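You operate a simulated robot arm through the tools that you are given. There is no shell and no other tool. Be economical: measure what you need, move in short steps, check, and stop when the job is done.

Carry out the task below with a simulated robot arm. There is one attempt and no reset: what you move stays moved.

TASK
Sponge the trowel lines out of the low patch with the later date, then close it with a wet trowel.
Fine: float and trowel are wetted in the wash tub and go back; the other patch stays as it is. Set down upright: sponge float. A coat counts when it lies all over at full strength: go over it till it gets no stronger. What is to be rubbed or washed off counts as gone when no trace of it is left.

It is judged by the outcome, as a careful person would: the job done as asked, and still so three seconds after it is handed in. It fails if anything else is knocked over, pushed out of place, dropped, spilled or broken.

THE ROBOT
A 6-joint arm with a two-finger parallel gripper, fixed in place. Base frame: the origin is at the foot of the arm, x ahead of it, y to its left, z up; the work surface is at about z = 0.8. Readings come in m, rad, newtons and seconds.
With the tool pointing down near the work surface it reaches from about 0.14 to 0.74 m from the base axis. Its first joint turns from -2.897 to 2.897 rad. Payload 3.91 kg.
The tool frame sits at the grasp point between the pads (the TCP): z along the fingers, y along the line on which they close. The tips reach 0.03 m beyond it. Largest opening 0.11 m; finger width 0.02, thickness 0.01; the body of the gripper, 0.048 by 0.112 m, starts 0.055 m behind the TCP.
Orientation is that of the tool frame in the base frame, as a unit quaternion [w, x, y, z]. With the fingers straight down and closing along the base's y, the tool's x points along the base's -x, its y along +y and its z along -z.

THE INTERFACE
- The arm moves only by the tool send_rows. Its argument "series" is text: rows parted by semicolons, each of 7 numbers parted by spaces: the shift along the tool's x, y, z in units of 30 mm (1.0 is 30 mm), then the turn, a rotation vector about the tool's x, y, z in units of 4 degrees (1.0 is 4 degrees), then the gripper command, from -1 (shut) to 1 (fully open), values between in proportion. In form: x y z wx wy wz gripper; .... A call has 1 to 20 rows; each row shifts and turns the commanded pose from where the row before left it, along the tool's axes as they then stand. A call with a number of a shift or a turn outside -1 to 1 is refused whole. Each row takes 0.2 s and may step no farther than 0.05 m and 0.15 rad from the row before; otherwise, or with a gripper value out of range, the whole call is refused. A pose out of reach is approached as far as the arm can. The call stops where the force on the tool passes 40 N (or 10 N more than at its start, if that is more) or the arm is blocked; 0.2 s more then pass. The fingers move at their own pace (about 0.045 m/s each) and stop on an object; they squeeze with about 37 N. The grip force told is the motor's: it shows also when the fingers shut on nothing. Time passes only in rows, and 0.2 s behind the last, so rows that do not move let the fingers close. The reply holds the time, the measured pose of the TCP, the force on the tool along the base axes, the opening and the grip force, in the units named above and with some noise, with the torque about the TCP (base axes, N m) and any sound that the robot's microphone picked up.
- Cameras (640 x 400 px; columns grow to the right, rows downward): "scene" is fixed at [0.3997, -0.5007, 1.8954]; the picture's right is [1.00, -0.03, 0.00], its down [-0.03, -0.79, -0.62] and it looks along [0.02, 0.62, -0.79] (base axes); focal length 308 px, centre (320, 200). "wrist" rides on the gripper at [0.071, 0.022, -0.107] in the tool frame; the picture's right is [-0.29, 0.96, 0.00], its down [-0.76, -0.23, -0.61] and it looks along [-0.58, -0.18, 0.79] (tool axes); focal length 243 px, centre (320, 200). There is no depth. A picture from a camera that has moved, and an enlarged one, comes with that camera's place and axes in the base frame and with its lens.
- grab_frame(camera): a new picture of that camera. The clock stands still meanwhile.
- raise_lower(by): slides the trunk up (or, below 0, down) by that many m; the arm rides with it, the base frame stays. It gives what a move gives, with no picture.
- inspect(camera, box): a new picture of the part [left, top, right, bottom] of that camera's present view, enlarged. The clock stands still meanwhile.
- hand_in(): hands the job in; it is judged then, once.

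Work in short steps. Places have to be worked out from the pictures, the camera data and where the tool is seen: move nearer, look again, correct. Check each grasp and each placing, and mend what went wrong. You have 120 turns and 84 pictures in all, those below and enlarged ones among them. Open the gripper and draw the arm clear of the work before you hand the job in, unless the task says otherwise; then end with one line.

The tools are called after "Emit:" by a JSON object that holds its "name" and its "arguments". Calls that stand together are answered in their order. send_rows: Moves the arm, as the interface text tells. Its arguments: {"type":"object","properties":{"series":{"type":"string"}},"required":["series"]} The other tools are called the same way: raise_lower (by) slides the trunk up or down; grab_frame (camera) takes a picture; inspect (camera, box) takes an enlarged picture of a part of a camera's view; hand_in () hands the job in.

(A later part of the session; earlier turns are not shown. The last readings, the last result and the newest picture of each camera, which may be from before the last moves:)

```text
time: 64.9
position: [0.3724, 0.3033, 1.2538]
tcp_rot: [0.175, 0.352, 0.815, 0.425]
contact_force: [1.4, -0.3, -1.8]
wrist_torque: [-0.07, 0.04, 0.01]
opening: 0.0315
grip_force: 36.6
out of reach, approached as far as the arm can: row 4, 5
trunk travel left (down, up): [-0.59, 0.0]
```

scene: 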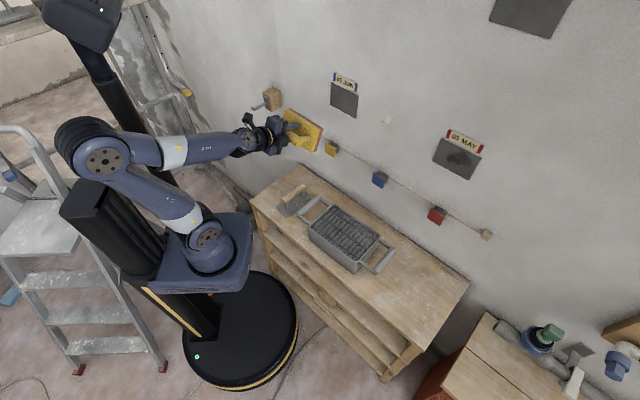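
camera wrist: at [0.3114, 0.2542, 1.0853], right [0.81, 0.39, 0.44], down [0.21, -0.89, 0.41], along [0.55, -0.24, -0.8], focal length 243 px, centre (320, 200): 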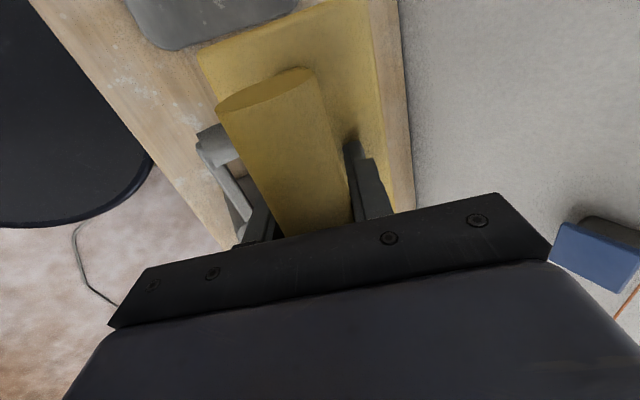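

Emit:
{"name": "send_rows", "arguments": {"series": "0 0 0 1 0 0 -1;0 0 0 1 0 0 -1;0 0 0 1 0 0 -1;0 0 0 1 0 0 -1;0 0 0 1 0 0 -1;0 0 0 1 0 0 -1;0 0 0 1 0 0 -1;0 0 0 0 0 0 -1"}}

```text
time: 66.7
position: [0.3723, 0.3045, 1.2531]
tcp_rot: [0.085, 0.384, 0.894, 0.214]
contact_force: [-0.2, 0.4, -1.6]
wrist_torque: [-0.04, 0.01, -0.01]
opening: 0.0316
grip_force: 36.5
trunk travel left (down, up): [-0.59, 0.0]
```

Works well here. I'll finish levelling the tool.

Emit:
{"name": "send_rows", "arguments": {"series": "0 0 0 1 0 0 -1;0 0 0 1 0 0 -1;0 0 0 1 0 0 -1;0 0 0 1 0 0 -1;0 0 0 1 0 0 -1;0 0 0 1 0 0 -1;0 0 0 0.7 0 0 -1;0 0 0 0 0 0 -1"}}

```text
time: 68.5
position: [0.3742, 0.3035, 1.2541]
tcp_rot: [-0.007, 0.393, 0.919, 0.002]
contact_force: [-0.5, 0.2, -1.4]
wrist_torque: [0.0, 0.02, -0.01]
opening: 0.0317
grip_force: 36.9
trunk travel left (down, up): [-0.59, 0.0]
```

Level again. I'll travel right along the bench towards the float's place, descending gradually.

Emit:
{"name": "send_rows", "arguments": {"series": "-0.98 0 0.3 0 0 0 -1;-0.98 0 0.3 0 0 0 -1;-0.98 0 0.3 0 0 0 -1;-0.98 0 0.4 0 0 0 -1;-0.98 0 0.4 0 0 0 -1;-0.98 0 0.4 0 0 0 -1;-0.98 0 0.4 0 0 0 -1;-0.98 0 0.4 0 0 0 -1;-0.98 0 0.4 0 0 0 -1;-0.98 0 0.4 0 0 0 -1;-0.98 0 0.4 0 0 0 -1;-0.98 0 0.4 0 0 0 -1;-0.98 0 0.4 0 0 0 -1;-0.98 0 0.4 0 0 0 -1;-0.98 0 0.4 0 0 0 -1;0 0 0 0 0 0 -1"}}

Emit:
{"name": "send_rows", "arguments": {"series": "0 0 0 0 0 -1 -1;0 0 0 0 0 -1 -1;0 0 0 0 0 -1 -1;0 0 0 0 0 -1 -1;0 0 0 0 0 -1 -1;0 0 0 0 0 -1 -1;0 0 0 0 0 -1 -1;0 0 0 0 0 -1 -1;0 0 0 0 0 -1 -1;0 0 0 0 0 -1 -1;0 0 0 0 0 -1 -1;0 0 0 0 0 -1 -1;0 0 0 0 0 -1 -1;0 0 0 0 0 -1 -1;0 0 0 0 0 -1 -1;0 0 0 0 0 -1 -1;0 0 0 0 0 -1 -1;0 0 0 0 0 -1 -1;0 0 0 0 0 -1 -1;0 0 0 0 0 -1 -1"}}

```text
time: 71.9
position: [0.6744, -0.0155, 1.0755]
tcp_rot: [-0.006, 0.393, 0.92, 0.003]
contact_force: [0.3, 1.0, -2.1]
wrist_torque: [-0.03, -0.01, -0.02]
opening: 0.0316
grip_force: 37.5
trunk travel left (down, up): [-0.59, 0.0]
```

```text
time: 76.1
position: [0.6763, -0.0116, 1.0754]
tcp_rot: [-0.003, -0.291, 0.957, 0.006]
contact_force: [0.9, -0.8, -1.6]
wrist_torque: [-0.01, -0.02, 0.03]
opening: 0.0317
grip_force: 37.6
trunk travel left (down, up): [-0.59, 0.0]
```

Finish the yaw, shift over the float's old place at (0.732, -0.090), then lower.

Emit:
{"name": "send_rows", "arguments": {"series": "0 0 0 0.19 0 -0.67 -1;0 0 0 0 0 -0.67 -1;0.1 -0.8 0.3 0 0 0 -1;0.1 -0.8 0.5 0 0 0 -1;0 -0.8 0.6 0 0 0 -1;0 -0.78 0.6 0 0 0 -1;0 0 0.7 0 0 0 -1;0 0 0.7 0 0 0 -1;0 0 0 0 0 0 -1"}}

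Emit:
{"name": "inspect", "arguments": {"camera": "scene", "box": [360, 200, 480, 320]}}

```text
time: 78.1
position: [0.734, -0.0907, 0.9762]
tcp_rot: [-0.002, -0.333, 0.943, 0.001]
contact_force: [0.3, 0.0, -1.9]
wrist_torque: [-0.01, 0.01, -0.01]
opening: 0.0315
grip_force: 36.4
trunk travel left (down, up): [-0.59, 0.0]
```

```text
3.33 times, centred on (420, 260) of scene
camera zoom: at [0.3997, -0.5007, 1.8954], right [1.0, -0.03, 0.0], down [-0.03, -0.79, -0.62], along [0.02, 0.62, -0.79], focal length 1027 px, centre (-13, 0)
```

zoom: 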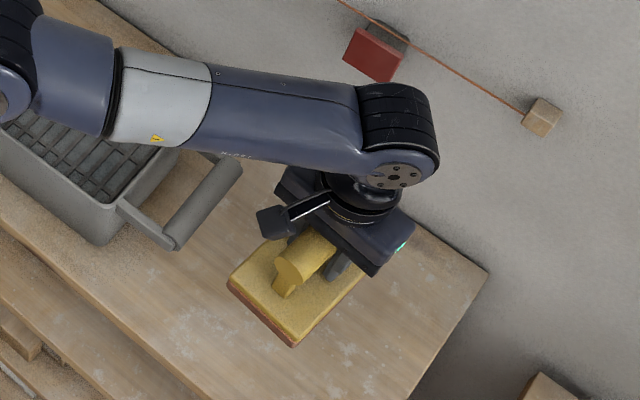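

Now over its place, I'll lower to the bench, slowly at the end.

Emit:
{"name": "send_rows", "arguments": {"series": "-0.03 0 0.7 0 0 0 -1;0.05 0 0.7 0 0 0 -1;0 0 0.7 0 0 0 -1;0 0 0.4 0 0 0 -1;0 0 0.2 0 0 0 -1;0 0 0.15 0 0 0 -1;0 0 0.1 0 0 0 -1;0 0 0 0 0 0 -1"}}

```text
time: 79.9
position: [0.7309, -0.0911, 0.8871]
tcp_rot: [-0.002, -0.333, 0.943, 0.0]
contact_force: [0.3, -0.4, -1.9]
wrist_torque: [-0.04, -0.01, -0.05]
opening: 0.0318
grip_force: 36.9
trunk travel left (down, up): [-0.59, 0.0]
```

Emit:
{"name": "send_rows", "arguments": {"series": "0 0 0.08 0 0 0 -1;0 0 0.08 0 0 0 -1;0 0 0 0 0 0 -1"}}

```text
time: 80.7
position: [0.7309, -0.0909, 0.8815]
tcp_rot: [-0.002, -0.334, 0.943, 0.001]
contact_force: [-0.6, 0.0, -1.7]
wrist_torque: [0.0, 0.01, -0.02]
opening: 0.0315
grip_force: 36.9
trunk travel left (down, up): [-0.59, 0.0]
```

No contact yet, so a little lower.

Emit:
{"name": "send_rows", "arguments": {"series": "0 0 0.07 0 0 0 -1;0 0 0.07 0 0 0 -1;0 0 0 0 0 0 -1"}}

```text
time: 81.5
position: [0.7315, -0.0902, 0.8767]
tcp_rot: [-0.002, -0.333, 0.943, 0.0]
contact_force: [-0.9, 0.3, -1.3]
wrist_torque: [0.0, 0.0, 0.03]
opening: 0.0316
grip_force: 36.8
trunk travel left (down, up): [-0.59, 0.0]
```

Emit:
{"name": "send_rows", "arguments": {"series": "0 0 0.07 0 0 0 -1;0 0 0.07 0 0 0 -1;0 0 0 0 0 0 -1"}}

Emit:
{"name": "inspect", "arguments": {"camera": "scene", "box": [380, 230, 460, 320]}}

```text
time: 82.3
position: [0.729, -0.0904, 0.873]
tcp_rot: [-0.001, -0.334, 0.943, 0.001]
contact_force: [-0.5, -0.5, -1.3]
wrist_torque: [-0.01, -0.03, -0.04]
opening: 0.0316
grip_force: 37.1
trunk travel left (down, up): [-0.59, 0.0]
```

```text
4.44 times, centred on (420, 275) of scene
camera zoom: at [0.3997, -0.5007, 1.8954], right [1.0, -0.03, 0.0], down [-0.03, -0.79, -0.62], along [0.02, 0.62, -0.79], focal length 1369 px, centre (-124, -133)
```

zoom: 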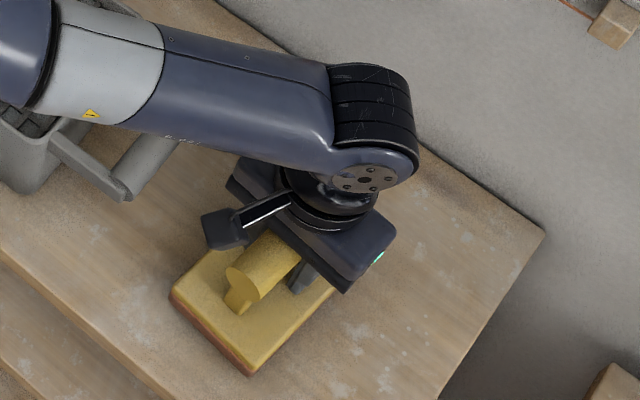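

The image suggests it's still several mm above the bench; the handle slid up in the grip a bit. Keep lowering until contact.

Emit:
{"name": "send_rows", "arguments": {"series": "0 0 0.07 0 0 0 -1;0 0 0.07 0 0 0 -1;0 0 0.07 0 0 0 -1;0 0 0 0 0 0 -1"}}

```text
time: 83.3
position: [0.7316, -0.0906, 0.8662]
tcp_rot: [-0.001, -0.334, 0.943, 0.0]
contact_force: [0.0, 0.2, -0.5]
wrist_torque: [-0.02, 0.0, -0.01]
opening: 0.0318
grip_force: 36.6
trunk travel left (down, up): [-0.59, 0.0]
```

Emit:
{"name": "send_rows", "arguments": {"series": "0 0 0.07 0 0 0 -1;0 0 0.07 0 0 0 -1;0 0 0 0 0 0 -1"}}

Emit:
{"name": "inspect", "arguments": {"camera": "scene", "box": [380, 230, 460, 320]}}

Emit:
{"name": "grab_frame", "arguments": {"camera": "wrist"}}

```text
time: 84.1
position: [0.7304, -0.0917, 0.8632]
tcp_rot: [-0.002, -0.334, 0.943, 0.0]
contact_force: [-0.3, -0.7, -1.6]
wrist_torque: [0.0, 0.0, -0.02]
opening: 0.0316
grip_force: 37.3
trunk travel left (down, up): [-0.59, 0.0]
```

```text
4.44 times, centred on (420, 275) of scene
camera zoom: at [0.3997, -0.5007, 1.8954], right [1.0, -0.03, 0.0], down [-0.03, -0.79, -0.62], along [0.02, 0.62, -0.79], focal length 1369 px, centre (-124, -133)
```

zoom: 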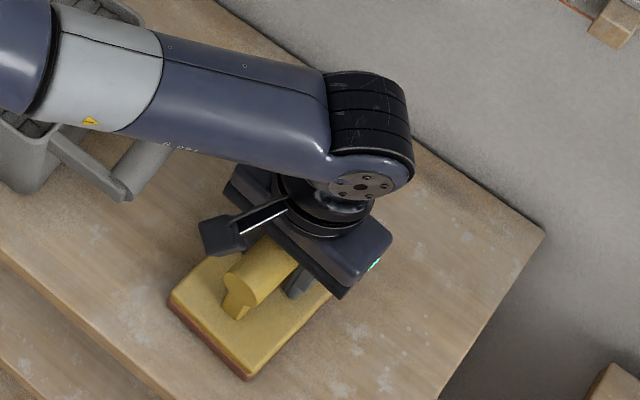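

```text
44 pictures are left
camera wrist: at [0.6621, -0.1177, 0.9702], right [-0.38, 0.93, 0.0], down [0.74, 0.3, 0.61], along [0.56, 0.23, -0.8], focal length 243 px, centre (320, 200)
```

wrist: 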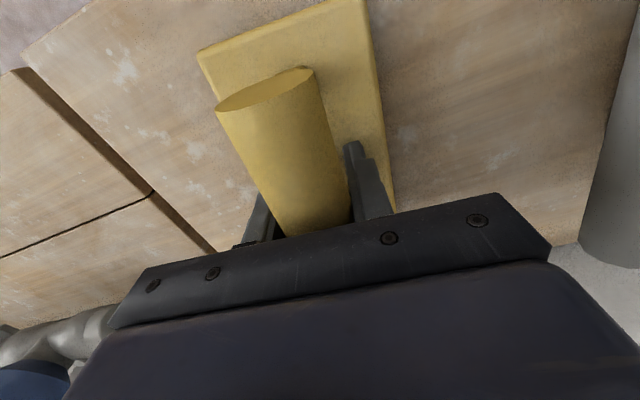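

Very close now. Continue in 2 mm steps.

Emit:
{"name": "send_rows", "arguments": {"series": "0 0 0.06 0 0 0 -1;0 0 0.06 0 0 0 -1;0 0 0 0 0 0 -1"}}

```text
time: 84.9
position: [0.7304, -0.0922, 0.8616]
tcp_rot: [0.0, -0.334, 0.943, -0.001]
contact_force: [0.9, -0.6, 10.0]
wrist_torque: [0.72, -0.58, 0.01]
opening: 0.0311
grip_force: 36.6
trunk travel left (down, up): [-0.59, 0.0]
```

The sponge touches the bench. I'll open partly, then rise straight up.

Emit:
{"name": "send_rows", "arguments": {"series": "0 0 -0.04 0 0 0 -0.2;0 0 0 0 0 0 0;0 0 0 0 0 0 0.2;0 0 0 0 0 0 0.2;0 0 -0.3 0 0 0 0.2;0 0 -0.6 0 0 0 0.2;0 0 -0.9 0 0 0 0.2;0 0 -0.9 0 0 0 0.2;0 0 -0.9 0 0 0 0.2;0 0 -0.9 0 0 0 0.2;0 0 0 0 0 0 0.2"}}

Emit:
{"name": "grab_frame", "arguments": {"camera": "wrist"}}

Emit:
{"name": "inspect", "arguments": {"camera": "scene", "box": [340, 180, 480, 320]}}

```text
time: 87.3
position: [0.7312, -0.0918, 0.9965]
tcp_rot: [-0.002, -0.334, 0.943, 0.001]
contact_force: [-0.3, -1.1, -0.2]
wrist_torque: [0.0, 0.01, 0.02]
opening: 0.0661
grip_force: 0.0
trunk travel left (down, up): [-0.59, 0.0]
```

```text
43 pictures are left
camera wrist: at [0.6619, -0.1192, 1.1045], right [-0.38, 0.93, 0.0], down [0.74, 0.3, 0.61], along [0.56, 0.23, -0.8], focal length 243 px, centre (320, 200)
```

wrist: 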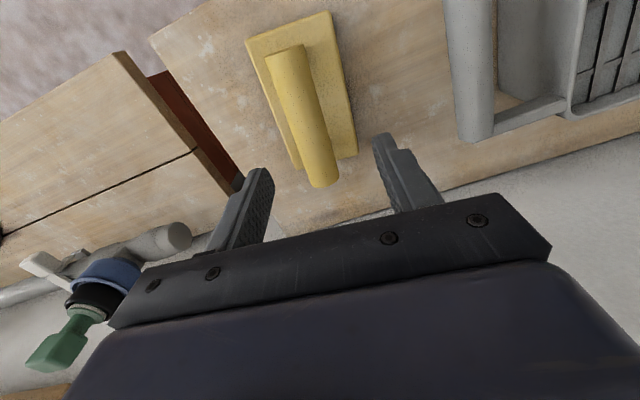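

```text
2.86 times, centred on (410, 250) of scene
camera zoom: at [0.3997, -0.5007, 1.8954], right [1.0, -0.03, 0.0], down [-0.03, -0.79, -0.62], along [0.02, 0.62, -0.79], focal length 880 px, centre (63, 57)
```

zoom: 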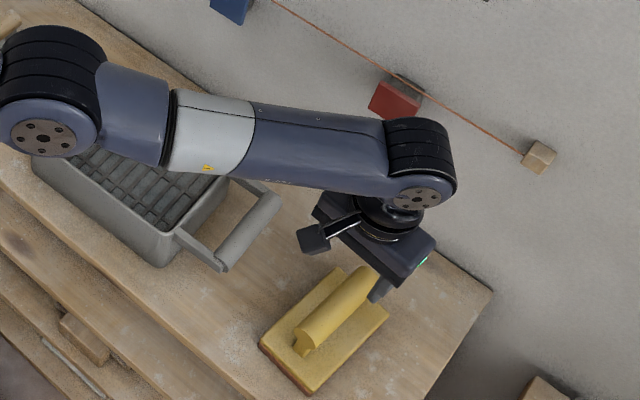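

The float stands upright on its old place, within about a centimetre. Now I'll travel left to the trowel.

Emit:
{"name": "send_rows", "arguments": {"series": "0 0 -1 0 0 0 0.2;0 0 -1 0 0 0 0.2;0.17 1 -0.1 0 0 0 0.2;0.17 1 -0.1 0 0 0 0.2;0.17 1 -0.1 0 0 0 0.2;0.17 1 0 0 0 0 0.2;0.17 1 0 0 0 0 0.2;0.17 1 0 0 0 0 0.2;0.17 1 0 0 0 0 0.2;0.17 1 0 0 0 0 0.2;0.17 1 0 0 0 0 0.2;0.17 1 0 0 0 0 0.2;0.17 1 0 0 0 0 0.2;0.17 1 0 0 0 0 0.2;0.17 1 0 0 0 0 0.2;0.17 1 0 0 0 0 0.2;0.17 1 0 0 0 0 0.2;0.17 1 0 0 0 0 0.2;0.17 1 0 0 0 0 0.2;0 0 0 0 0 0 0.2"}}

Emit:
{"name": "grab_frame", "arguments": {"camera": "wrist"}}

Emit:
{"name": "inspect", "arguments": {"camera": "scene", "box": [250, 150, 370, 240]}}

```text
time: 91.5
position: [0.3432, 0.2534, 1.0617]
tcp_rot: [-0.001, -0.333, 0.943, 0.0]
contact_force: [-0.1, 0.4, -0.7]
wrist_torque: [0.01, 0.0, 0.01]
opening: 0.066
grip_force: 0.0
trunk travel left (down, up): [-0.59, 0.0]
```

```text
41 pictures are left
camera wrist: at [0.2733, 0.2265, 1.1702], right [-0.38, 0.93, 0.0], down [0.74, 0.3, 0.61], along [0.56, 0.23, -0.8], focal length 243 px, centre (320, 200)
```

wrist: 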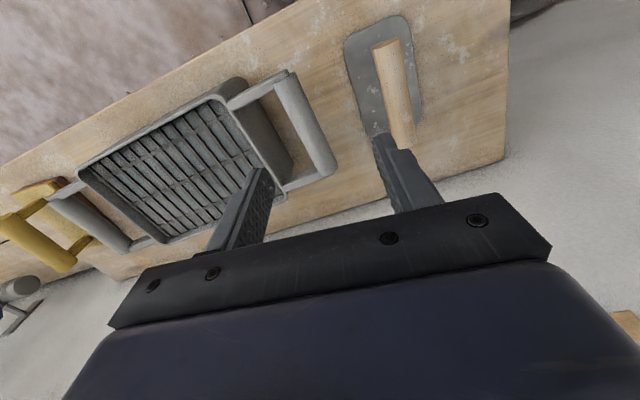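

```text
4.44 times, centred on (310, 195) of scene
camera zoom: at [0.3997, -0.5007, 1.8954], right [1.0, -0.03, 0.0], down [-0.03, -0.79, -0.62], along [0.02, 0.62, -0.79], focal length 1369 px, centre (364, 222)
```

zoom: 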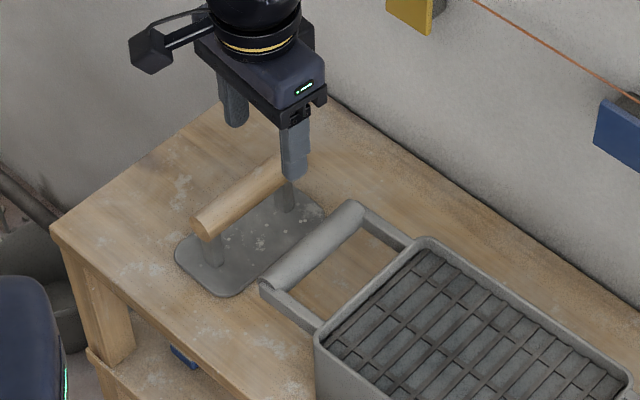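

I put the trowel handle from (0.274, 0.293) to (0.352, 0.364), with its axis at z ≈ 0.883 and an angle of about 42°. I'll line up over its middle and look.

Emit:
{"name": "send_rows", "arguments": {"series": "0 0 0 0 0 -0.85 0.2;-0.33 0.85 0.2 0 0 0 0.2;-0.32 0.85 0.5 0 0 0 0.2;-0.32 0.85 0.6 0 0 0 0.2;0 0 0.8 0 0 0 0.2;0 0 0.8 0 0 0 0.2;0 0 0 0 0 0 0.2"}}

Emit:
{"name": "grab_frame", "arguments": {"camera": "wrist"}}

Emit:
{"name": "inspect", "arguments": {"camera": "scene", "box": [250, 150, 370, 240]}}

```text
time: 93.1
position: [0.312, 0.3289, 0.9786]
tcp_rot: [-0.002, -0.363, 0.932, 0.0]
contact_force: [-0.5, 1.2, -0.4]
wrist_torque: [0.0, -0.04, 0.02]
opening: 0.0661
grip_force: 0.1
trunk travel left (down, up): [-0.59, 0.0]
```

```text
39 pictures are left
camera wrist: at [0.2438, 0.2977, 1.0859], right [-0.43, 0.9, 0.0], down [0.72, 0.34, 0.61], along [0.55, 0.26, -0.8], focal length 243 px, centre (320, 200)
```

wrist: 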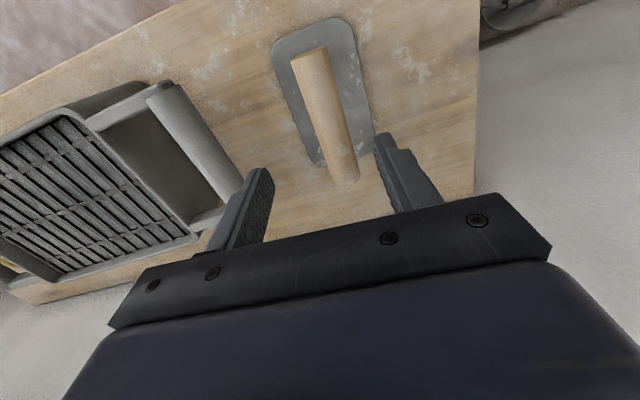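

```text
4.44 times, centred on (310, 195) of scene
camera zoom: at [0.3997, -0.5007, 1.8954], right [1.0, -0.03, 0.0], down [-0.03, -0.79, -0.62], along [0.02, 0.62, -0.79], focal length 1369 px, centre (364, 222)
```

zoom: 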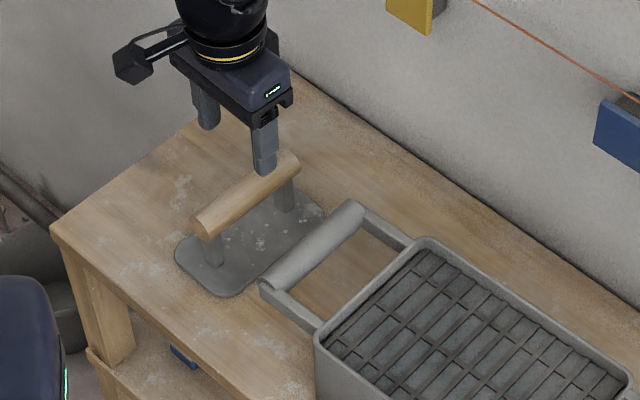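

The handle lies about 7 mm to the tool's +y. I'll correct that and come down to z ≈ 0.90.

Emit:
{"name": "send_rows", "arguments": {"series": "-0.25 0.23 0 0 0 0 0.2;0 0 0.7 0 0 0 0.2;0 0 0.7 0 0 0 0.2;0 0 0.7 0 0 0 0.2;0 0 0.5 0 0 0 0.2;0 0 0 0 0 0 0.2"}}

Emit:
{"name": "grab_frame", "arguments": {"camera": "wrist"}}

Emit:
{"name": "inspect", "arguments": {"camera": "scene", "box": [250, 150, 370, 240]}}

```text
time: 94.5
position: [0.3126, 0.3394, 0.8999]
tcp_rot: [-0.001, -0.362, 0.932, 0.0]
contact_force: [-0.9, 0.4, -0.4]
wrist_torque: [0.04, 0.01, 0.01]
opening: 0.0661
grip_force: 0.1
trunk travel left (down, up): [-0.59, 0.0]
```

```text
37 pictures are left
camera wrist: at [0.2454, 0.3074, 1.0072], right [-0.43, 0.9, 0.0], down [0.72, 0.34, 0.61], along [0.55, 0.26, -0.8], focal length 243 px, centre (320, 200)
```

wrist: 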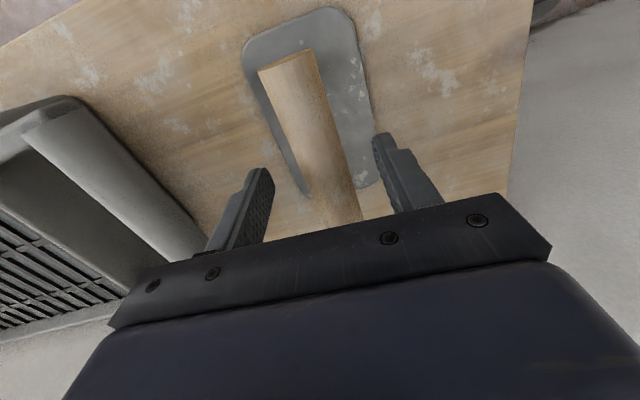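

```text
4.44 times, centred on (310, 195) of scene
camera zoom: at [0.3997, -0.5007, 1.8954], right [1.0, -0.03, 0.0], down [-0.03, -0.79, -0.62], along [0.02, 0.62, -0.79], focal length 1369 px, centre (364, 222)
```

zoom: 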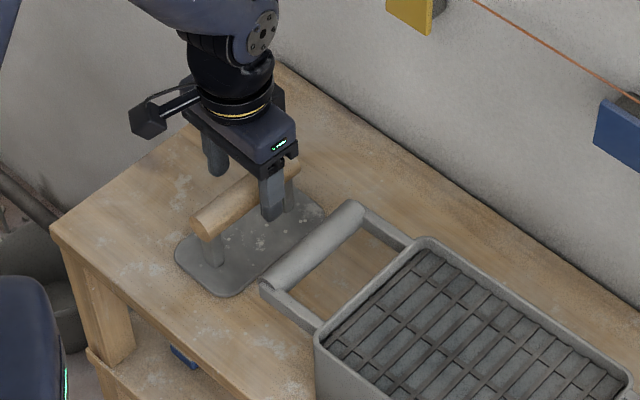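

Laterally centred now. The handle axis is at about z = 0.857. I'll lower 0.038 m and close.

Emit:
{"name": "send_rows", "arguments": {"series": "0 0 0.5 0 0 0 0.2;0 0 0.5 0 0 0 0.2;0 0 0.27 0 0 0 0.2;0 0 0 0 0 0 -1;0 0 0 0 0 0 -1;0 0 0 0 0 0 -1;0 0 0 0 0 0 -1;0 0 0 0 0 0 -1"}}

Emit:
{"name": "grab_frame", "arguments": {"camera": "wrist"}}

```text
time: 96.3
position: [0.3144, 0.3359, 0.8615]
tcp_rot: [-0.001, -0.361, 0.932, 0.002]
contact_force: [-0.8, 0.9, -0.2]
wrist_torque: [0.06, -0.13, 0.04]
opening: 0.0296
grip_force: 37.2
trunk travel left (down, up): [-0.59, 0.0]
```

```text
35 pictures are left
camera wrist: at [0.2462, 0.3054, 0.9688], right [-0.43, 0.9, 0.0], down [0.72, 0.34, 0.61], along [0.55, 0.26, -0.8], focal length 243 px, centre (320, 200)
```

wrist: 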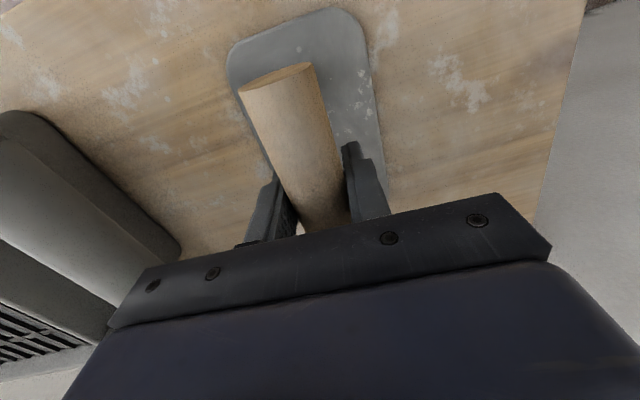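

The trowel is gripped; its bottom is about 0.0615 m below the TCP. I'll lift it and turn it along the tub.

Emit:
{"name": "send_rows", "arguments": {"series": "0 0 -0.4 0 0 0 -1;0 0 -0.9 0 0 0 -1;0 0 -0.9 0 0 0 -1;0 0 -0.9 0 0 0 -1;0 0 -0.9 0 0 0 -1;0 0 -0.9 0 0 0 -1;0 0 -0.5 0 0 0.6 -1;0 0 0 0 0 0 -1"}}

Emit:
{"name": "send_rows", "arguments": {"series": "0 0 0 0 0 1 -1;0 0 0 0 0 1 -1;0 0 0 0 0 1 -1;0 0 0 0 0 1 -1;0 0 0 0 0 1 -1;0 0 0 0 0 1 -1;0 0 0 0 0 1 -1;0 0 0 0 0 1 -1;0 0 0 0 0 1 -1;0 0 0 0 0 1 -1;0 0 0 0 0 1 -1;0 0 0 0 0 1 -1;0 0 0 0 0 1 -1;0 0 0 0 0 1 -1;0 0 0 0 0 1 -1;0 0 0 0 0 1 -1;0 0 0 0 0 1 -1;0 0 0 0 0 1 -1;0 0 0 0 0 1 -1;0 0 0 0 0 1 -1"}}

Emit:
{"name": "inspect", "arguments": {"camera": "scene", "box": [250, 130, 410, 280]}}

```text
time: 98.1
position: [0.3123, 0.3359, 1.0234]
tcp_rot: [-0.002, -0.342, 0.94, 0.001]
contact_force: [0.3, 0.0, -0.5]
wrist_torque: [-0.01, 0.0, 0.02]
opening: 0.0297
grip_force: 36.8
trunk travel left (down, up): [-0.59, 0.0]
```

```text
time: 102.3
position: [0.3131, 0.3361, 1.0232]
tcp_rot: [-0.001, 0.342, 0.94, 0.0]
contact_force: [-0.3, -0.8, -2.9]
wrist_torque: [-0.02, 0.0, -0.03]
opening: 0.0296
grip_force: 37.1
trunk travel left (down, up): [-0.59, 0.0]
```

```text
2.67 times, centred on (330, 205) of scene
camera zoom: at [0.3997, -0.5007, 1.8954], right [1.0, -0.03, 0.0], down [-0.03, -0.79, -0.62], along [0.02, 0.62, -0.79], focal length 821 px, centre (293, 187)
```

zoom: 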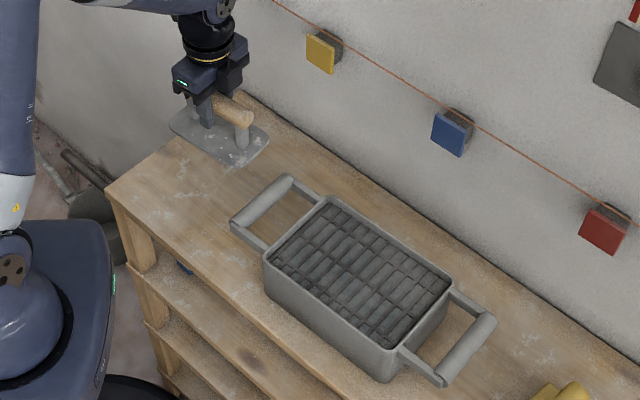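

Now moving over the tub's centre, then lowering towards the slats.

Emit:
{"name": "send_rows", "arguments": {"series": "-0.927 -0.11 0 0 0 0 -1;-0.927 -0.11 0 0 0 0 -1;-0.927 -0.11 0 0 0 0 -1;-0.927 -0.11 0 0 0 0 -1;-0.927 -0.11 0 0 0 0 -1;-0.927 -0.11 0 0 0 0 -1;-0.927 -0.11 0 0 0 0 -1;-0.927 -0.11 0 0 0 0 -1;-0.927 -0.11 0 0 0 0 -1;-0.927 -0.11 0 0 0 0 -1;0 0 0.6 0 0 0 -1;0 0 0.6 0 0 0 -1;0 0 0.6 0 0 0 -1;0 0 0 0 0 0 -1"}}

Emit:
{"name": "inspect", "arguments": {"camera": "scene", "box": [270, 170, 420, 290]}}

```text
time: 105.3
position: [0.5045, 0.1332, 0.9701]
tcp_rot: [-0.002, 0.342, 0.94, -0.001]
contact_force: [-0.4, -0.7, -1.8]
wrist_torque: [0.0, 0.0, -0.01]
opening: 0.03
grip_force: 36.8
trunk travel left (down, up): [-0.59, 0.0]
```

```text
3.33 times, centred on (345, 230) of scene
camera zoom: at [0.3997, -0.5007, 1.8954], right [1.0, -0.03, 0.0], down [-0.03, -0.79, -0.62], along [0.02, 0.62, -0.79], focal length 1027 px, centre (237, 100)
```

zoom: 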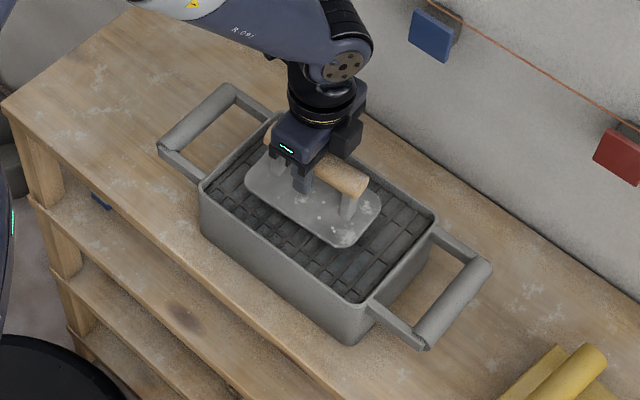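

Well centred. I'll lower slowly to contact.

Emit:
{"name": "send_rows", "arguments": {"series": "0 0 0.4 0 0 0 -1;0 0 0.3 0 0 0 -1;0 0 0.2 0 0 0 -1;0 0 0.15 0 0 0 -1;0 0 0.1 0 0 0 -1;0 0 0.1 0 0 0 -1;0 0 0 0 0 0 -1"}}

```text
time: 106.9
position: [0.5057, 0.1328, 0.9334]
tcp_rot: [0.001, 0.342, 0.94, 0.001]
contact_force: [3.0, 2.5, 36.3]
wrist_torque: [-0.01, 0.1, -0.08]
opening: 0.0297
grip_force: 36.9
trunk travel left (down, up): [-0.59, 0.0]
```

Pressed on the slats at 36 N. I'll ease off, work it slightly, and lift.

Emit:
{"name": "send_rows", "arguments": {"series": "0 0 -0.06 0 0 0 -1;0.2 0 0 0 0 0 -1;-0.2 0 0 0 0 0 -1;-0.2 0 0 0 0 0 -1;0.2 0 0 0 0 0 -1;0 0 -0.4 0 0 0 -1;0 0 -0.9 0 0 0 -1;0 0 -0.9 0 0 0 -1;0 0 -0.9 0 0 0 -1;0 0 0 0 0 0 -1"}}

Emit:
{"name": "inspect", "arguments": {"camera": "scene", "box": [270, 170, 420, 290]}}

```text
time: 109.1
position: [0.5059, 0.135, 1.0272]
tcp_rot: [-0.001, 0.341, 0.94, -0.001]
contact_force: [-0.7, -0.6, -1.2]
wrist_torque: [-0.03, 0.03, -0.02]
opening: 0.0297
grip_force: 37.3
trunk travel left (down, up): [-0.59, 0.0]
```

```text
3.33 times, centred on (345, 230) of scene
camera zoom: at [0.3997, -0.5007, 1.8954], right [1.0, -0.03, 0.0], down [-0.03, -0.79, -0.62], along [0.02, 0.62, -0.79], focal length 1027 px, centre (237, 100)
```

zoom: 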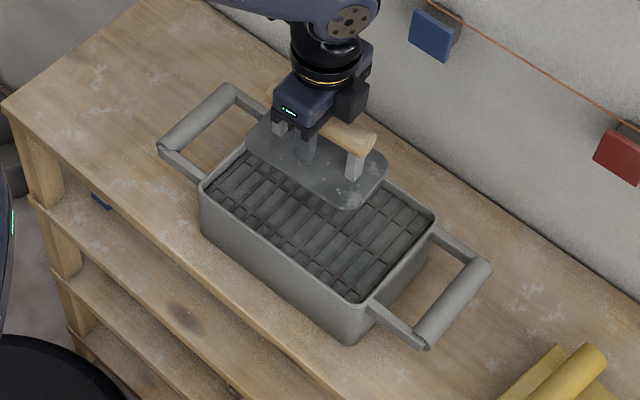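

The plate is darker, so it's wet. I'll lift it and go to the tilting place in front of the patch.

Emit:
{"name": "send_rows", "arguments": {"series": "0 0 -1 0 0 0 -1;0 0 -1 0 0 0 -1;0.89 0.15 -0.7 0 0 0.33 -1;0.89 0.15 -0.7 0 0 0.33 -1;0.89 0.15 -0.7 0 0 0.33 -1;0.89 0.15 -0.7 0 0 0.33 -1;0.89 0.15 -0.7 0 0 0 -1;0.89 0.15 -0.7 0 0 0 -1;0.89 0.15 -0.7 0 0 0 -1;0.89 0.15 -0.7 0 0 0 -1;0 0 0 0 0 0 -1"}}

Emit:
{"name": "send_rows", "arguments": {"series": "0 0 0 -1 0 0 -1;0 0 0 -1 0 0 -1;0 0 0 -1 0 0 -1;0 0 0 -1 0 0 -1;0 0 0 -1 0 0 -1;0 0 0 -1 0 0 -1;0 0 0 -1 0 0 -1;0 0 0 -1 0 0 -1;0 0 0 -1 0 0 -1;0 0 0 -1 0 0 -1;0 0 0 -1 0 0 -1;0 0 0 -1 0 0 -1;0 0 0 0 0 0 -1"}}

```text
time: 111.5
position: [0.3781, 0.3075, 1.2527]
tcp_rot: [-0.002, 0.384, 0.923, -0.002]
contact_force: [0.3, -1.2, -1.7]
wrist_torque: [0.02, 0.01, 0.0]
opening: 0.0298
grip_force: 37.1
trunk travel left (down, up): [-0.59, 0.0]
```

```text
time: 114.3
position: [0.3763, 0.3068, 1.2552]
tcp_rot: [0.155, 0.351, 0.844, 0.374]
contact_force: [0.2, 0.1, -2.4]
wrist_torque: [0.02, -0.01, 0.04]
opening: 0.0298
grip_force: 37.0
trunk travel left (down, up): [-0.59, 0.0]
```

Going well so far. I'll continue the tilt.

Emit:
{"name": "send_rows", "arguments": {"series": "0 0 0 -1 0 0 -1;0 0 0 -1 0 0 -1;0 0 0 -1 0 0 -1;0 0 0 -1 0 0 -1;0 0 0 -1 0 0 -1;0 0 0 -1 0 0 -1;0 0 0 -1 0 0 -1;0 0 0 -1 0 0 -1;0 0 0 -1 0 0 -1;0 0 0 -1 0 0 -1;0 0 0 -0.5 0 0 -1;0 0 0 0 0 0 -1"}}

```text
time: 116.9
position: [0.3781, 0.3045, 1.2549]
tcp_rot: [0.271, 0.283, 0.671, 0.629]
contact_force: [0.2, -0.1, -2.0]
wrist_torque: [-0.01, 0.03, -0.02]
opening: 0.03
grip_force: 37.3
out of reach, approached as far as the arm can: row 5
trunk travel left (down, up): [-0.59, 0.0]
```

I'll trim pitch and heading, centre on the patch and approach to about 2–3 cm off.

Emit:
{"name": "send_rows", "arguments": {"series": "0 0 0 -0.87 0.2 0 -1;-0.35 0.4 0 0 0 0 -1;-0.34 0.33 0 0 0 0 -1;0 0 0.8 0 0 0 -1;0 0 0.8 0 0 0 -1;0 0 0.8 0 0 0 -1;0 0 0 0 0 0 -1"}}

Emit:
{"name": "inspect", "arguments": {"camera": "scene", "box": [270, 60, 390, 135]}}

```text
time: 118.5
position: [0.4444, 0.3445, 1.2772]
tcp_rot: [0.274, 0.272, 0.654, 0.651]
contact_force: [-0.1, 0.0, -1.8]
wrist_torque: [0.03, 0.01, 0.02]
opening: 0.0298
grip_force: 36.6
trunk travel left (down, up): [-0.59, 0.0]
```

```text
5.33 times, centred on (330, 98) of scene
camera zoom: at [0.3997, -0.5007, 1.8954], right [1.0, -0.03, 0.0], down [-0.03, -0.79, -0.62], along [0.02, 0.62, -0.79], focal length 1643 px, centre (267, 747)
```

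zoom: 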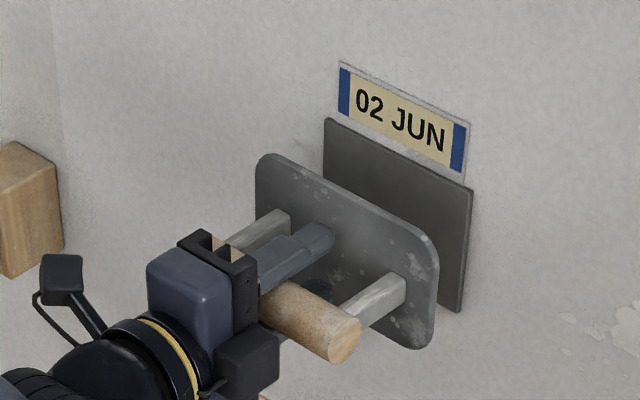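

Parallel to the patch. I'll approach slowly to contact.

Emit:
{"name": "send_rows", "arguments": {"series": "0 0 0.5 0 0 0 -1;0 0 0.4 0 0 0 -1;0 0 0.2 0 0 0 -1;0 0 0.15 0 0 0 -1;0 0 0 0 0 0 -1"}}

Emit:
{"name": "inspect", "arguments": {"camera": "scene", "box": [270, 60, 390, 135]}}

```text
time: 119.7
position: [0.471, 0.3696, 1.2755]
tcp_rot: [0.275, 0.271, 0.654, 0.651]
contact_force: [-0.5, 0.7, -2.1]
wrist_torque: [-0.05, -0.04, 0.01]
opening: 0.0295
grip_force: 36.7
trunk travel left (down, up): [-0.59, 0.0]
```

```text
5.33 times, centred on (330, 98) of scene
camera zoom: at [0.3997, -0.5007, 1.8954], right [1.0, -0.03, 0.0], down [-0.03, -0.79, -0.62], along [0.02, 0.62, -0.79], focal length 1643 px, centre (267, 747)
```

zoom: 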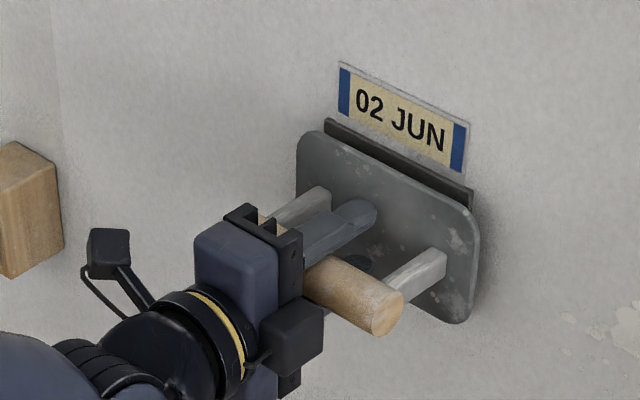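

Emit:
{"name": "send_rows", "arguments": {"series": "0 0 0.1 0 0 0 -1;0 0 0.1 0 0 0 -1;0 0 0.1 0 0 0 -1;0 0 0 0 0 0 -1"}}

```text
time: 120.7
position: [0.4782, 0.3731, 1.2762]
tcp_rot: [0.274, 0.272, 0.654, 0.651]
contact_force: [-0.3, 0.1, -1.3]
wrist_torque: [-0.01, 0.0, 0.02]
opening: 0.0296
grip_force: 37.1
trunk travel left (down, up): [-0.59, 0.0]
```

Emit:
{"name": "send_rows", "arguments": {"series": "0 0 0.1 0 0 0 -1;0 0 0.1 0 0 0 -1;0 0 0.08 0 0 0 -1;0 0 0.08 0 0 0 -1;0 0 0 0 0 0 -1"}}

```text
time: 121.9
position: [0.4847, 0.378, 1.2754]
tcp_rot: [0.274, 0.272, 0.654, 0.651]
contact_force: [-10.5, -16.1, -8.4]
wrist_torque: [-0.04, -0.23, 1.1]
opening: 0.03
grip_force: 38.0
trunk travel left (down, up): [-0.59, 0.0]
```

Contact at 19 N, with torque showing the left edge touching first. I'll turn the heading left by 1° and read again.

Emit:
{"name": "send_rows", "arguments": {"series": "0 0 0 0 0.25 0 -1;0 0 0 0 0 0 -1"}}

```text
time: 122.5
position: [0.4844, 0.3784, 1.2782]
tcp_rot: [0.269, 0.264, 0.655, 0.655]
contact_force: [-13.4, -15.0, -9.3]
wrist_torque: [0.3, 0.17, -0.9]
opening: 0.0298
grip_force: 36.9
trunk travel left (down, up): [-0.59, 0.0]
```

Now the right edge bears, so the wall normal is about 45.1°. I'll turn back half a degree and start trowelling strokes.

Emit:
{"name": "send_rows", "arguments": {"series": "0 0 0 0 -0.13 0 -1;0 -0.2 0 0 0 0 -1;0 -0.2 0 0 0 0 -1;0 -0.1 0 0 0 0 -1;0.3 0 0 0 0 0 -1;0 0.25 0 0 0 0 -1;0 0.25 0 0 0 0 -1;0 0.25 0 0 0 0 -1;0 0.15 0 0 0 0 -1;-0.3 0 0 0 0 0 -1;-0.3 0 0 0 0 0 -1;0 -0.3 0 0 0 0 -1;0 -0.3 0 0 0 0 -1;0 -0.3 0 0 0 0 -1;0.3 0 0 0 0 0 -1;0 0.25 0 0 0 0 -1;0 0.25 0 0 0 0 -1;0 0 0 0 0 0 -1"}}

Emit:
{"name": "inspect", "arguments": {"camera": "scene", "box": [270, 60, 390, 135]}}

```text
time: 126.3
position: [0.4849, 0.3786, 1.2775]
tcp_rot: [0.272, 0.268, 0.655, 0.652]
contact_force: [-8.9, -8.0, -7.1]
wrist_torque: [0.17, -0.14, -0.09]
opening: 0.0299
grip_force: 37.0
trunk travel left (down, up): [-0.59, 0.0]
```

```text
5.33 times, centred on (330, 98) of scene
camera zoom: at [0.3997, -0.5007, 1.8954], right [1.0, -0.03, 0.0], down [-0.03, -0.79, -0.62], along [0.02, 0.62, -0.79], focal length 1643 px, centre (267, 747)
```

zoom: 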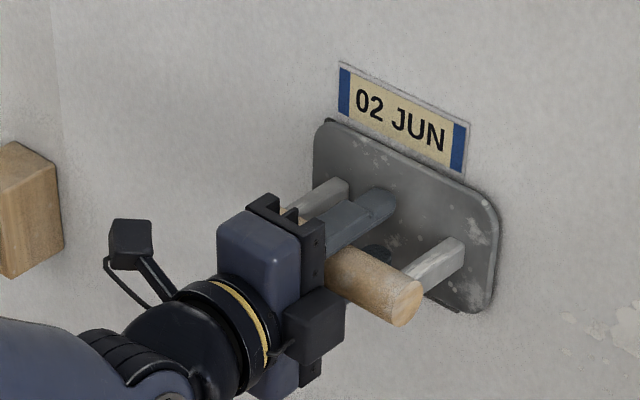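

It lies flat now, with very little torque. I'll press slightly more and make a second, wider pass that reaches the corners.

Emit:
{"name": "send_rows", "arguments": {"series": "0.17 0 0.06 0 0 0 -1;0.3 0 0 0 0 0 -1;0 -0.25 0 0 0 0 -1;0 -0.25 0 0 0 0 -1;0 0.3 0 0 0 0 -1;0 0.3 0 0 0 0 -1;0 0.3 0 0 0 0 -1;-0.3 0 0 0 0 0 -1;-0.3 0 0 0 0 0 -1;0 -0.3 0 0 0 0 -1;0 -0.3 0 0 0 0 -1;0 -0.3 0 0 0 0 -1;0.3 0 0 0 0 0 -1;0.3 0 0 0 0 0 -1;-0.3 0 0 0 0 0 -1;0 0.25 0 0 0 0 -1;0 0.25 0 0 0 0 -1;0 0 0 0 0 0 -1"}}

Emit:
{"name": "send_rows", "arguments": {"series": "0 0 -0.4 0 0 0 -1;0 0 -0.8 0 0 0 -1;0 0 -0.8 0 0 0 -1;0 0 -0.8 0 0 0 -1;0.5 -0.8 -0.3 0 0 0 -1;0.5 -0.8 0 0 0 0 -1;0.5 -0.8 0 0 0 0 -1;0 -0.5 0 0 0 0 -1;0 0 0 0 0 0 -1"}}

Emit:
{"name": "inspect", "arguments": {"camera": "scene", "box": [310, 60, 390, 120]}}

Emit:
{"name": "grab_frame", "arguments": {"camera": "wrist"}}

```text
time: 130.1
position: [0.481, 0.3837, 1.2775]
tcp_rot: [0.271, 0.269, 0.655, 0.652]
contact_force: [-10.9, -10.7, -8.0]
wrist_torque: [0.23, 0.11, -0.48]
opening: 0.0296
grip_force: 37.0
trunk travel left (down, up): [-0.59, 0.0]
```

```text
time: 132.1
position: [0.3845, 0.351, 1.1886]
tcp_rot: [0.272, 0.269, 0.655, 0.652]
contact_force: [0.5, -0.8, -2.3]
wrist_torque: [-0.02, 0.02, -0.01]
opening: 0.0297
grip_force: 37.0
trunk travel left (down, up): [-0.59, 0.0]
```

```text
6.67 times, centred on (350, 90) of scene
camera zoom: at [0.3997, -0.5007, 1.8954], right [1.0, -0.03, 0.0], down [-0.03, -0.79, -0.62], along [0.02, 0.62, -0.79], focal length 2053 px, centre (120, 933)
```

zoom: 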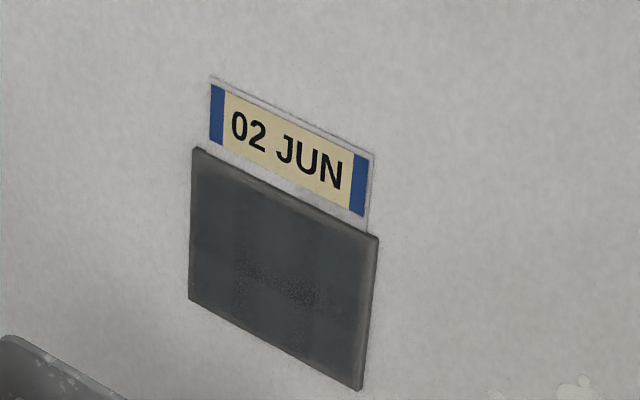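

```text
27 pictures are left
camera wrist: at [0.2585, 0.3267, 1.2106], right [0.2, -0.2, 0.96], down [0.11, -0.97, -0.23], along [0.97, 0.15, -0.17], focal length 243 px, centre (320, 200)
```

wrist: 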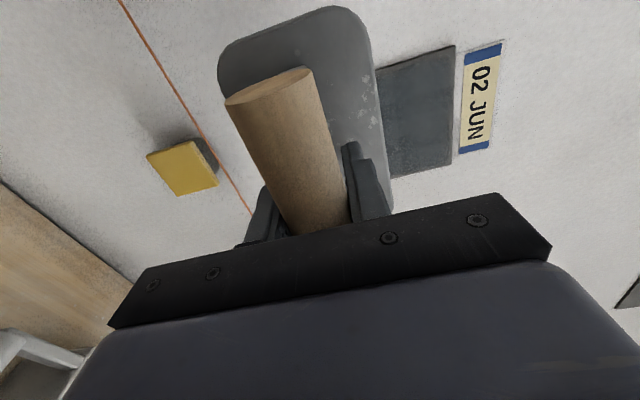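

A bluish closed coat has formed, but edges (top, right, left) look weaker. I'll look closer.

Emit:
{"name": "inspect", "arguments": {"camera": "scene", "box": [330, 76, 362, 112]}}

Emit:
{"name": "inspect", "arguments": {"camera": "wrist", "box": [360, 30, 520, 190]}}

```text
11.11 times, centred on (346, 94) of scene
camera zoom: at [0.3997, -0.5007, 1.8954], right [1.0, -0.03, 0.0], down [-0.03, -0.79, -0.62], along [0.02, 0.62, -0.79], focal length 3422 px, centre (31, 1378)
```

zoom: 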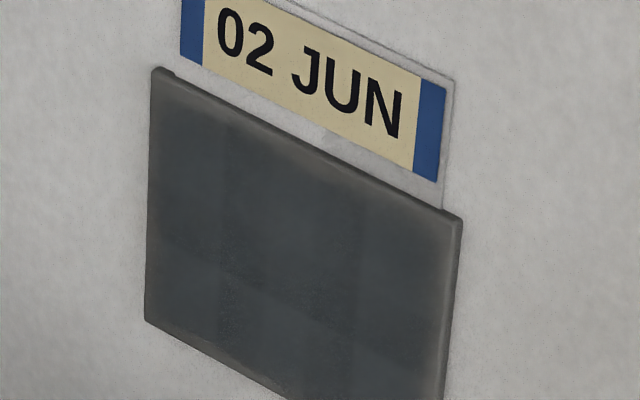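

```text
2.50 times, centred on (440, 110) of wrist
camera zoom: at [0.2585, 0.3267, 1.2106], right [0.2, -0.2, 0.96], down [0.11, -0.97, -0.23], along [0.97, 0.15, -0.17], focal length 606 px, centre (20, 425)
```

zoom: 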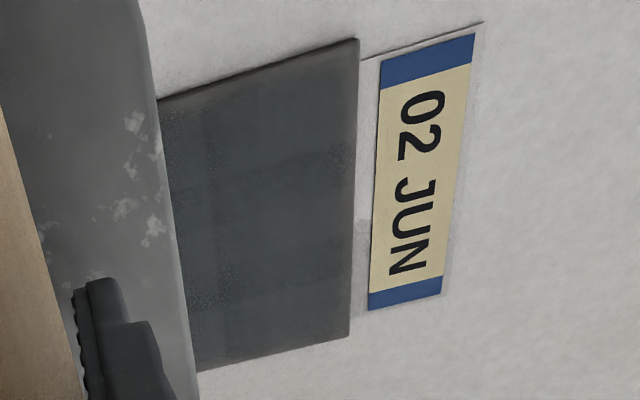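

The coat is nearly even, with faint tile differences and lighter rims. I'll go back for another pass with wider excursions to see whether it gets stronger.

Emit:
{"name": "send_rows", "arguments": {"series": "0 0.5 0 0 0 0 -1;-0.5 0.8 0 0 0 0 -1;-0.5 0.8 0 0 0 0 -1;-0.5 0.8 0 0 0 0 -1;0 0 0.8 0 0 0 -1;0 0 0.8 0 0 0 -1;0 0 0.8 0 0 0 -1;0 0 0.35 0 0 0 -1;0 0 0.2 0 0 0 -1;0 0 0.15 0 0 0 -1;0 0 0 0 0 0 -1"}}

```text
time: 134.5
position: [0.4802, 0.3856, 1.2757]
tcp_rot: [0.272, 0.268, 0.655, 0.653]
contact_force: [-11.5, -12.1, -5.5]
wrist_torque: [0.2, -0.1, -0.49]
opening: 0.0295
grip_force: 37.1
trunk travel left (down, up): [-0.59, 0.0]
```

Back in contact at 17 N. Now a full serpentine with wider travel.

Emit:
{"name": "send_rows", "arguments": {"series": "0 0 0.03 0 -0.05 0 -1;0.5 0 0 0 0 0 -1;0 -0.25 0 0 0 0 -1;0 -0.25 0 0 0 0 -1;-0.5 0 0 0 0 0 -1;-0.6 0 0 0 0 0 -1;0 0.3 0 0 0 0 -1;0 0.2 0 0 0 0 -1;0.6 0 0 0 0 0 -1;0.5 0 0 0 0 0 -1;0 0.25 0 0 0 0 -1;0 0.25 0 0 0 0 -1;-0.5 0 0 0 0 0 -1;-0.6 0 0 0 0 0 -1;0 -0.3 0 0 0 0 -1;0 -0.2 0 0 0 0 -1;0.3 0 0 0 0 0 -1;0.3 0 0 0 0 0 -1;0 0 0 0 0 0 -1"}}

Emit:
{"name": "send_rows", "arguments": {"series": "0 -0.2 0 0 0 0 -1;0 -0.3 0 0 0 0 -1;0.5 0 0 0 0 0 -1;-0.5 0 0 0 0 0 -1;-0.4 0 0 0 0 0 -1;0.4 0 0 0 0 0 -1;0 0.3 0 0 0 0 -1;0 0.3 0 0 0 0 -1;0 0.4 0 0 0 0 -1;0.5 0 0 0 0 0 -1;-0.5 0 0 0 0 0 -1;-0.4 0 0 0 0 0 -1;0.4 0 0 0 0 0 -1;0 -0.3 0 0 0 0 -1;0 -0.2 0 0 0 0 -1;0 0 0 0 0 0 -1"}}

Emit:
{"name": "send_rows", "arguments": {"series": "0 0 -0.4 0 0 0 -1;0 0 -0.8 0 0 0 -1;0 0 -0.8 0 0 0 -1;0 0 -0.8 0 0 0 -1;0.5 -0.8 -0.3 0 0 0 -1;0.5 -0.8 0 0 0 0 -1;0.5 -0.8 0 0 0 0 -1;0 -0.9 0 0 0 0 -1;0 0 0 0 0 0 -1"}}

Emit:
{"name": "inspect", "arguments": {"camera": "scene", "box": [328, 78, 360, 112]}}

Emit:
{"name": "inspect", "arguments": {"camera": "wrist", "box": [360, 30, 520, 190]}}

```text
time: 138.5
position: [0.4831, 0.383, 1.2783]
tcp_rot: [0.273, 0.27, 0.654, 0.652]
contact_force: [-7.4, -19.3, -3.7]
wrist_torque: [0.06, 0.02, -0.6]
opening: 0.0295
grip_force: 37.1
trunk travel left (down, up): [-0.59, 0.0]
```

```text
time: 141.9
position: [0.4812, 0.3854, 1.2772]
tcp_rot: [0.273, 0.27, 0.653, 0.652]
contact_force: [-3.0, -3.1, 0.5]
wrist_torque: [0.12, -0.21, -0.15]
opening: 0.03
grip_force: 37.6
trunk travel left (down, up): [-0.59, 0.0]
```

```text
time: 143.9
position: [0.3839, 0.3534, 1.1787]
tcp_rot: [0.273, 0.27, 0.654, 0.652]
contact_force: [0.1, 0.4, -2.3]
wrist_torque: [-0.03, -0.01, -0.03]
opening: 0.0298
grip_force: 37.2
trunk travel left (down, up): [-0.59, 0.0]
```

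```text
11.76 times, centred on (344, 95) of scene
camera zoom: at [0.3997, -0.5007, 1.8954], right [1.0, -0.03, 0.0], down [-0.03, -0.79, -0.62], along [0.02, 0.62, -0.79], focal length 3624 px, centre (38, 1435)
```

zoom: 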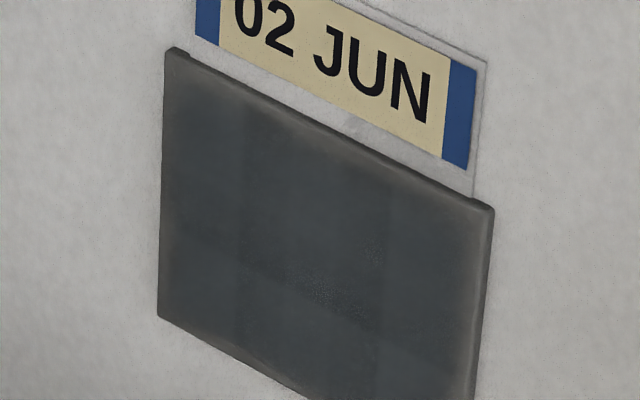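

```text
2.50 times, centred on (440, 110) of wrist
camera zoom: at [0.2569, 0.3286, 1.2007], right [0.2, -0.2, 0.96], down [0.11, -0.97, -0.23], along [0.97, 0.15, -0.17], focal length 606 px, centre (20, 425)
```

zoom: 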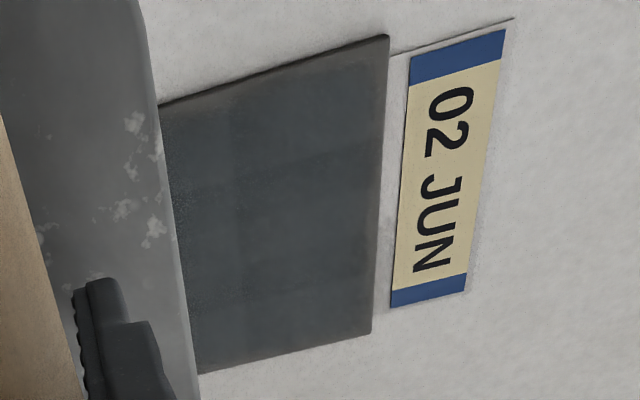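

The change is small, and the force was low at the end of the last pass. I'll do one more firmer pass and compare.

Emit:
{"name": "send_rows", "arguments": {"series": "0 0.9 0 0 0 0 -1;-0.5 0.8 0 0 0 0 -1;-0.5 0.8 0 0 0 0 -1;-0.5 0.8 0 0 0 0 -1;0 0 0.8 0 0 0 -1;0 0 0.8 0 0 0 -1;0 0 0.8 0 0 0 -1;0 0 0.4 0 0 0 -1;0 0 0.25 0 0 0 -1;0 0 0.1 0 0 0 -1;0 0 0.06 0 0 0 -1;0 0 0 0 0 0 -1"}}

```text
time: 146.5
position: [0.4802, 0.3845, 1.2773]
tcp_rot: [0.273, 0.271, 0.654, 0.651]
contact_force: [-27.0, -24.6, -10.2]
wrist_torque: [0.18, -0.09, -0.28]
opening: 0.0297
grip_force: 36.3
trunk travel left (down, up): [-0.59, 0.0]
```

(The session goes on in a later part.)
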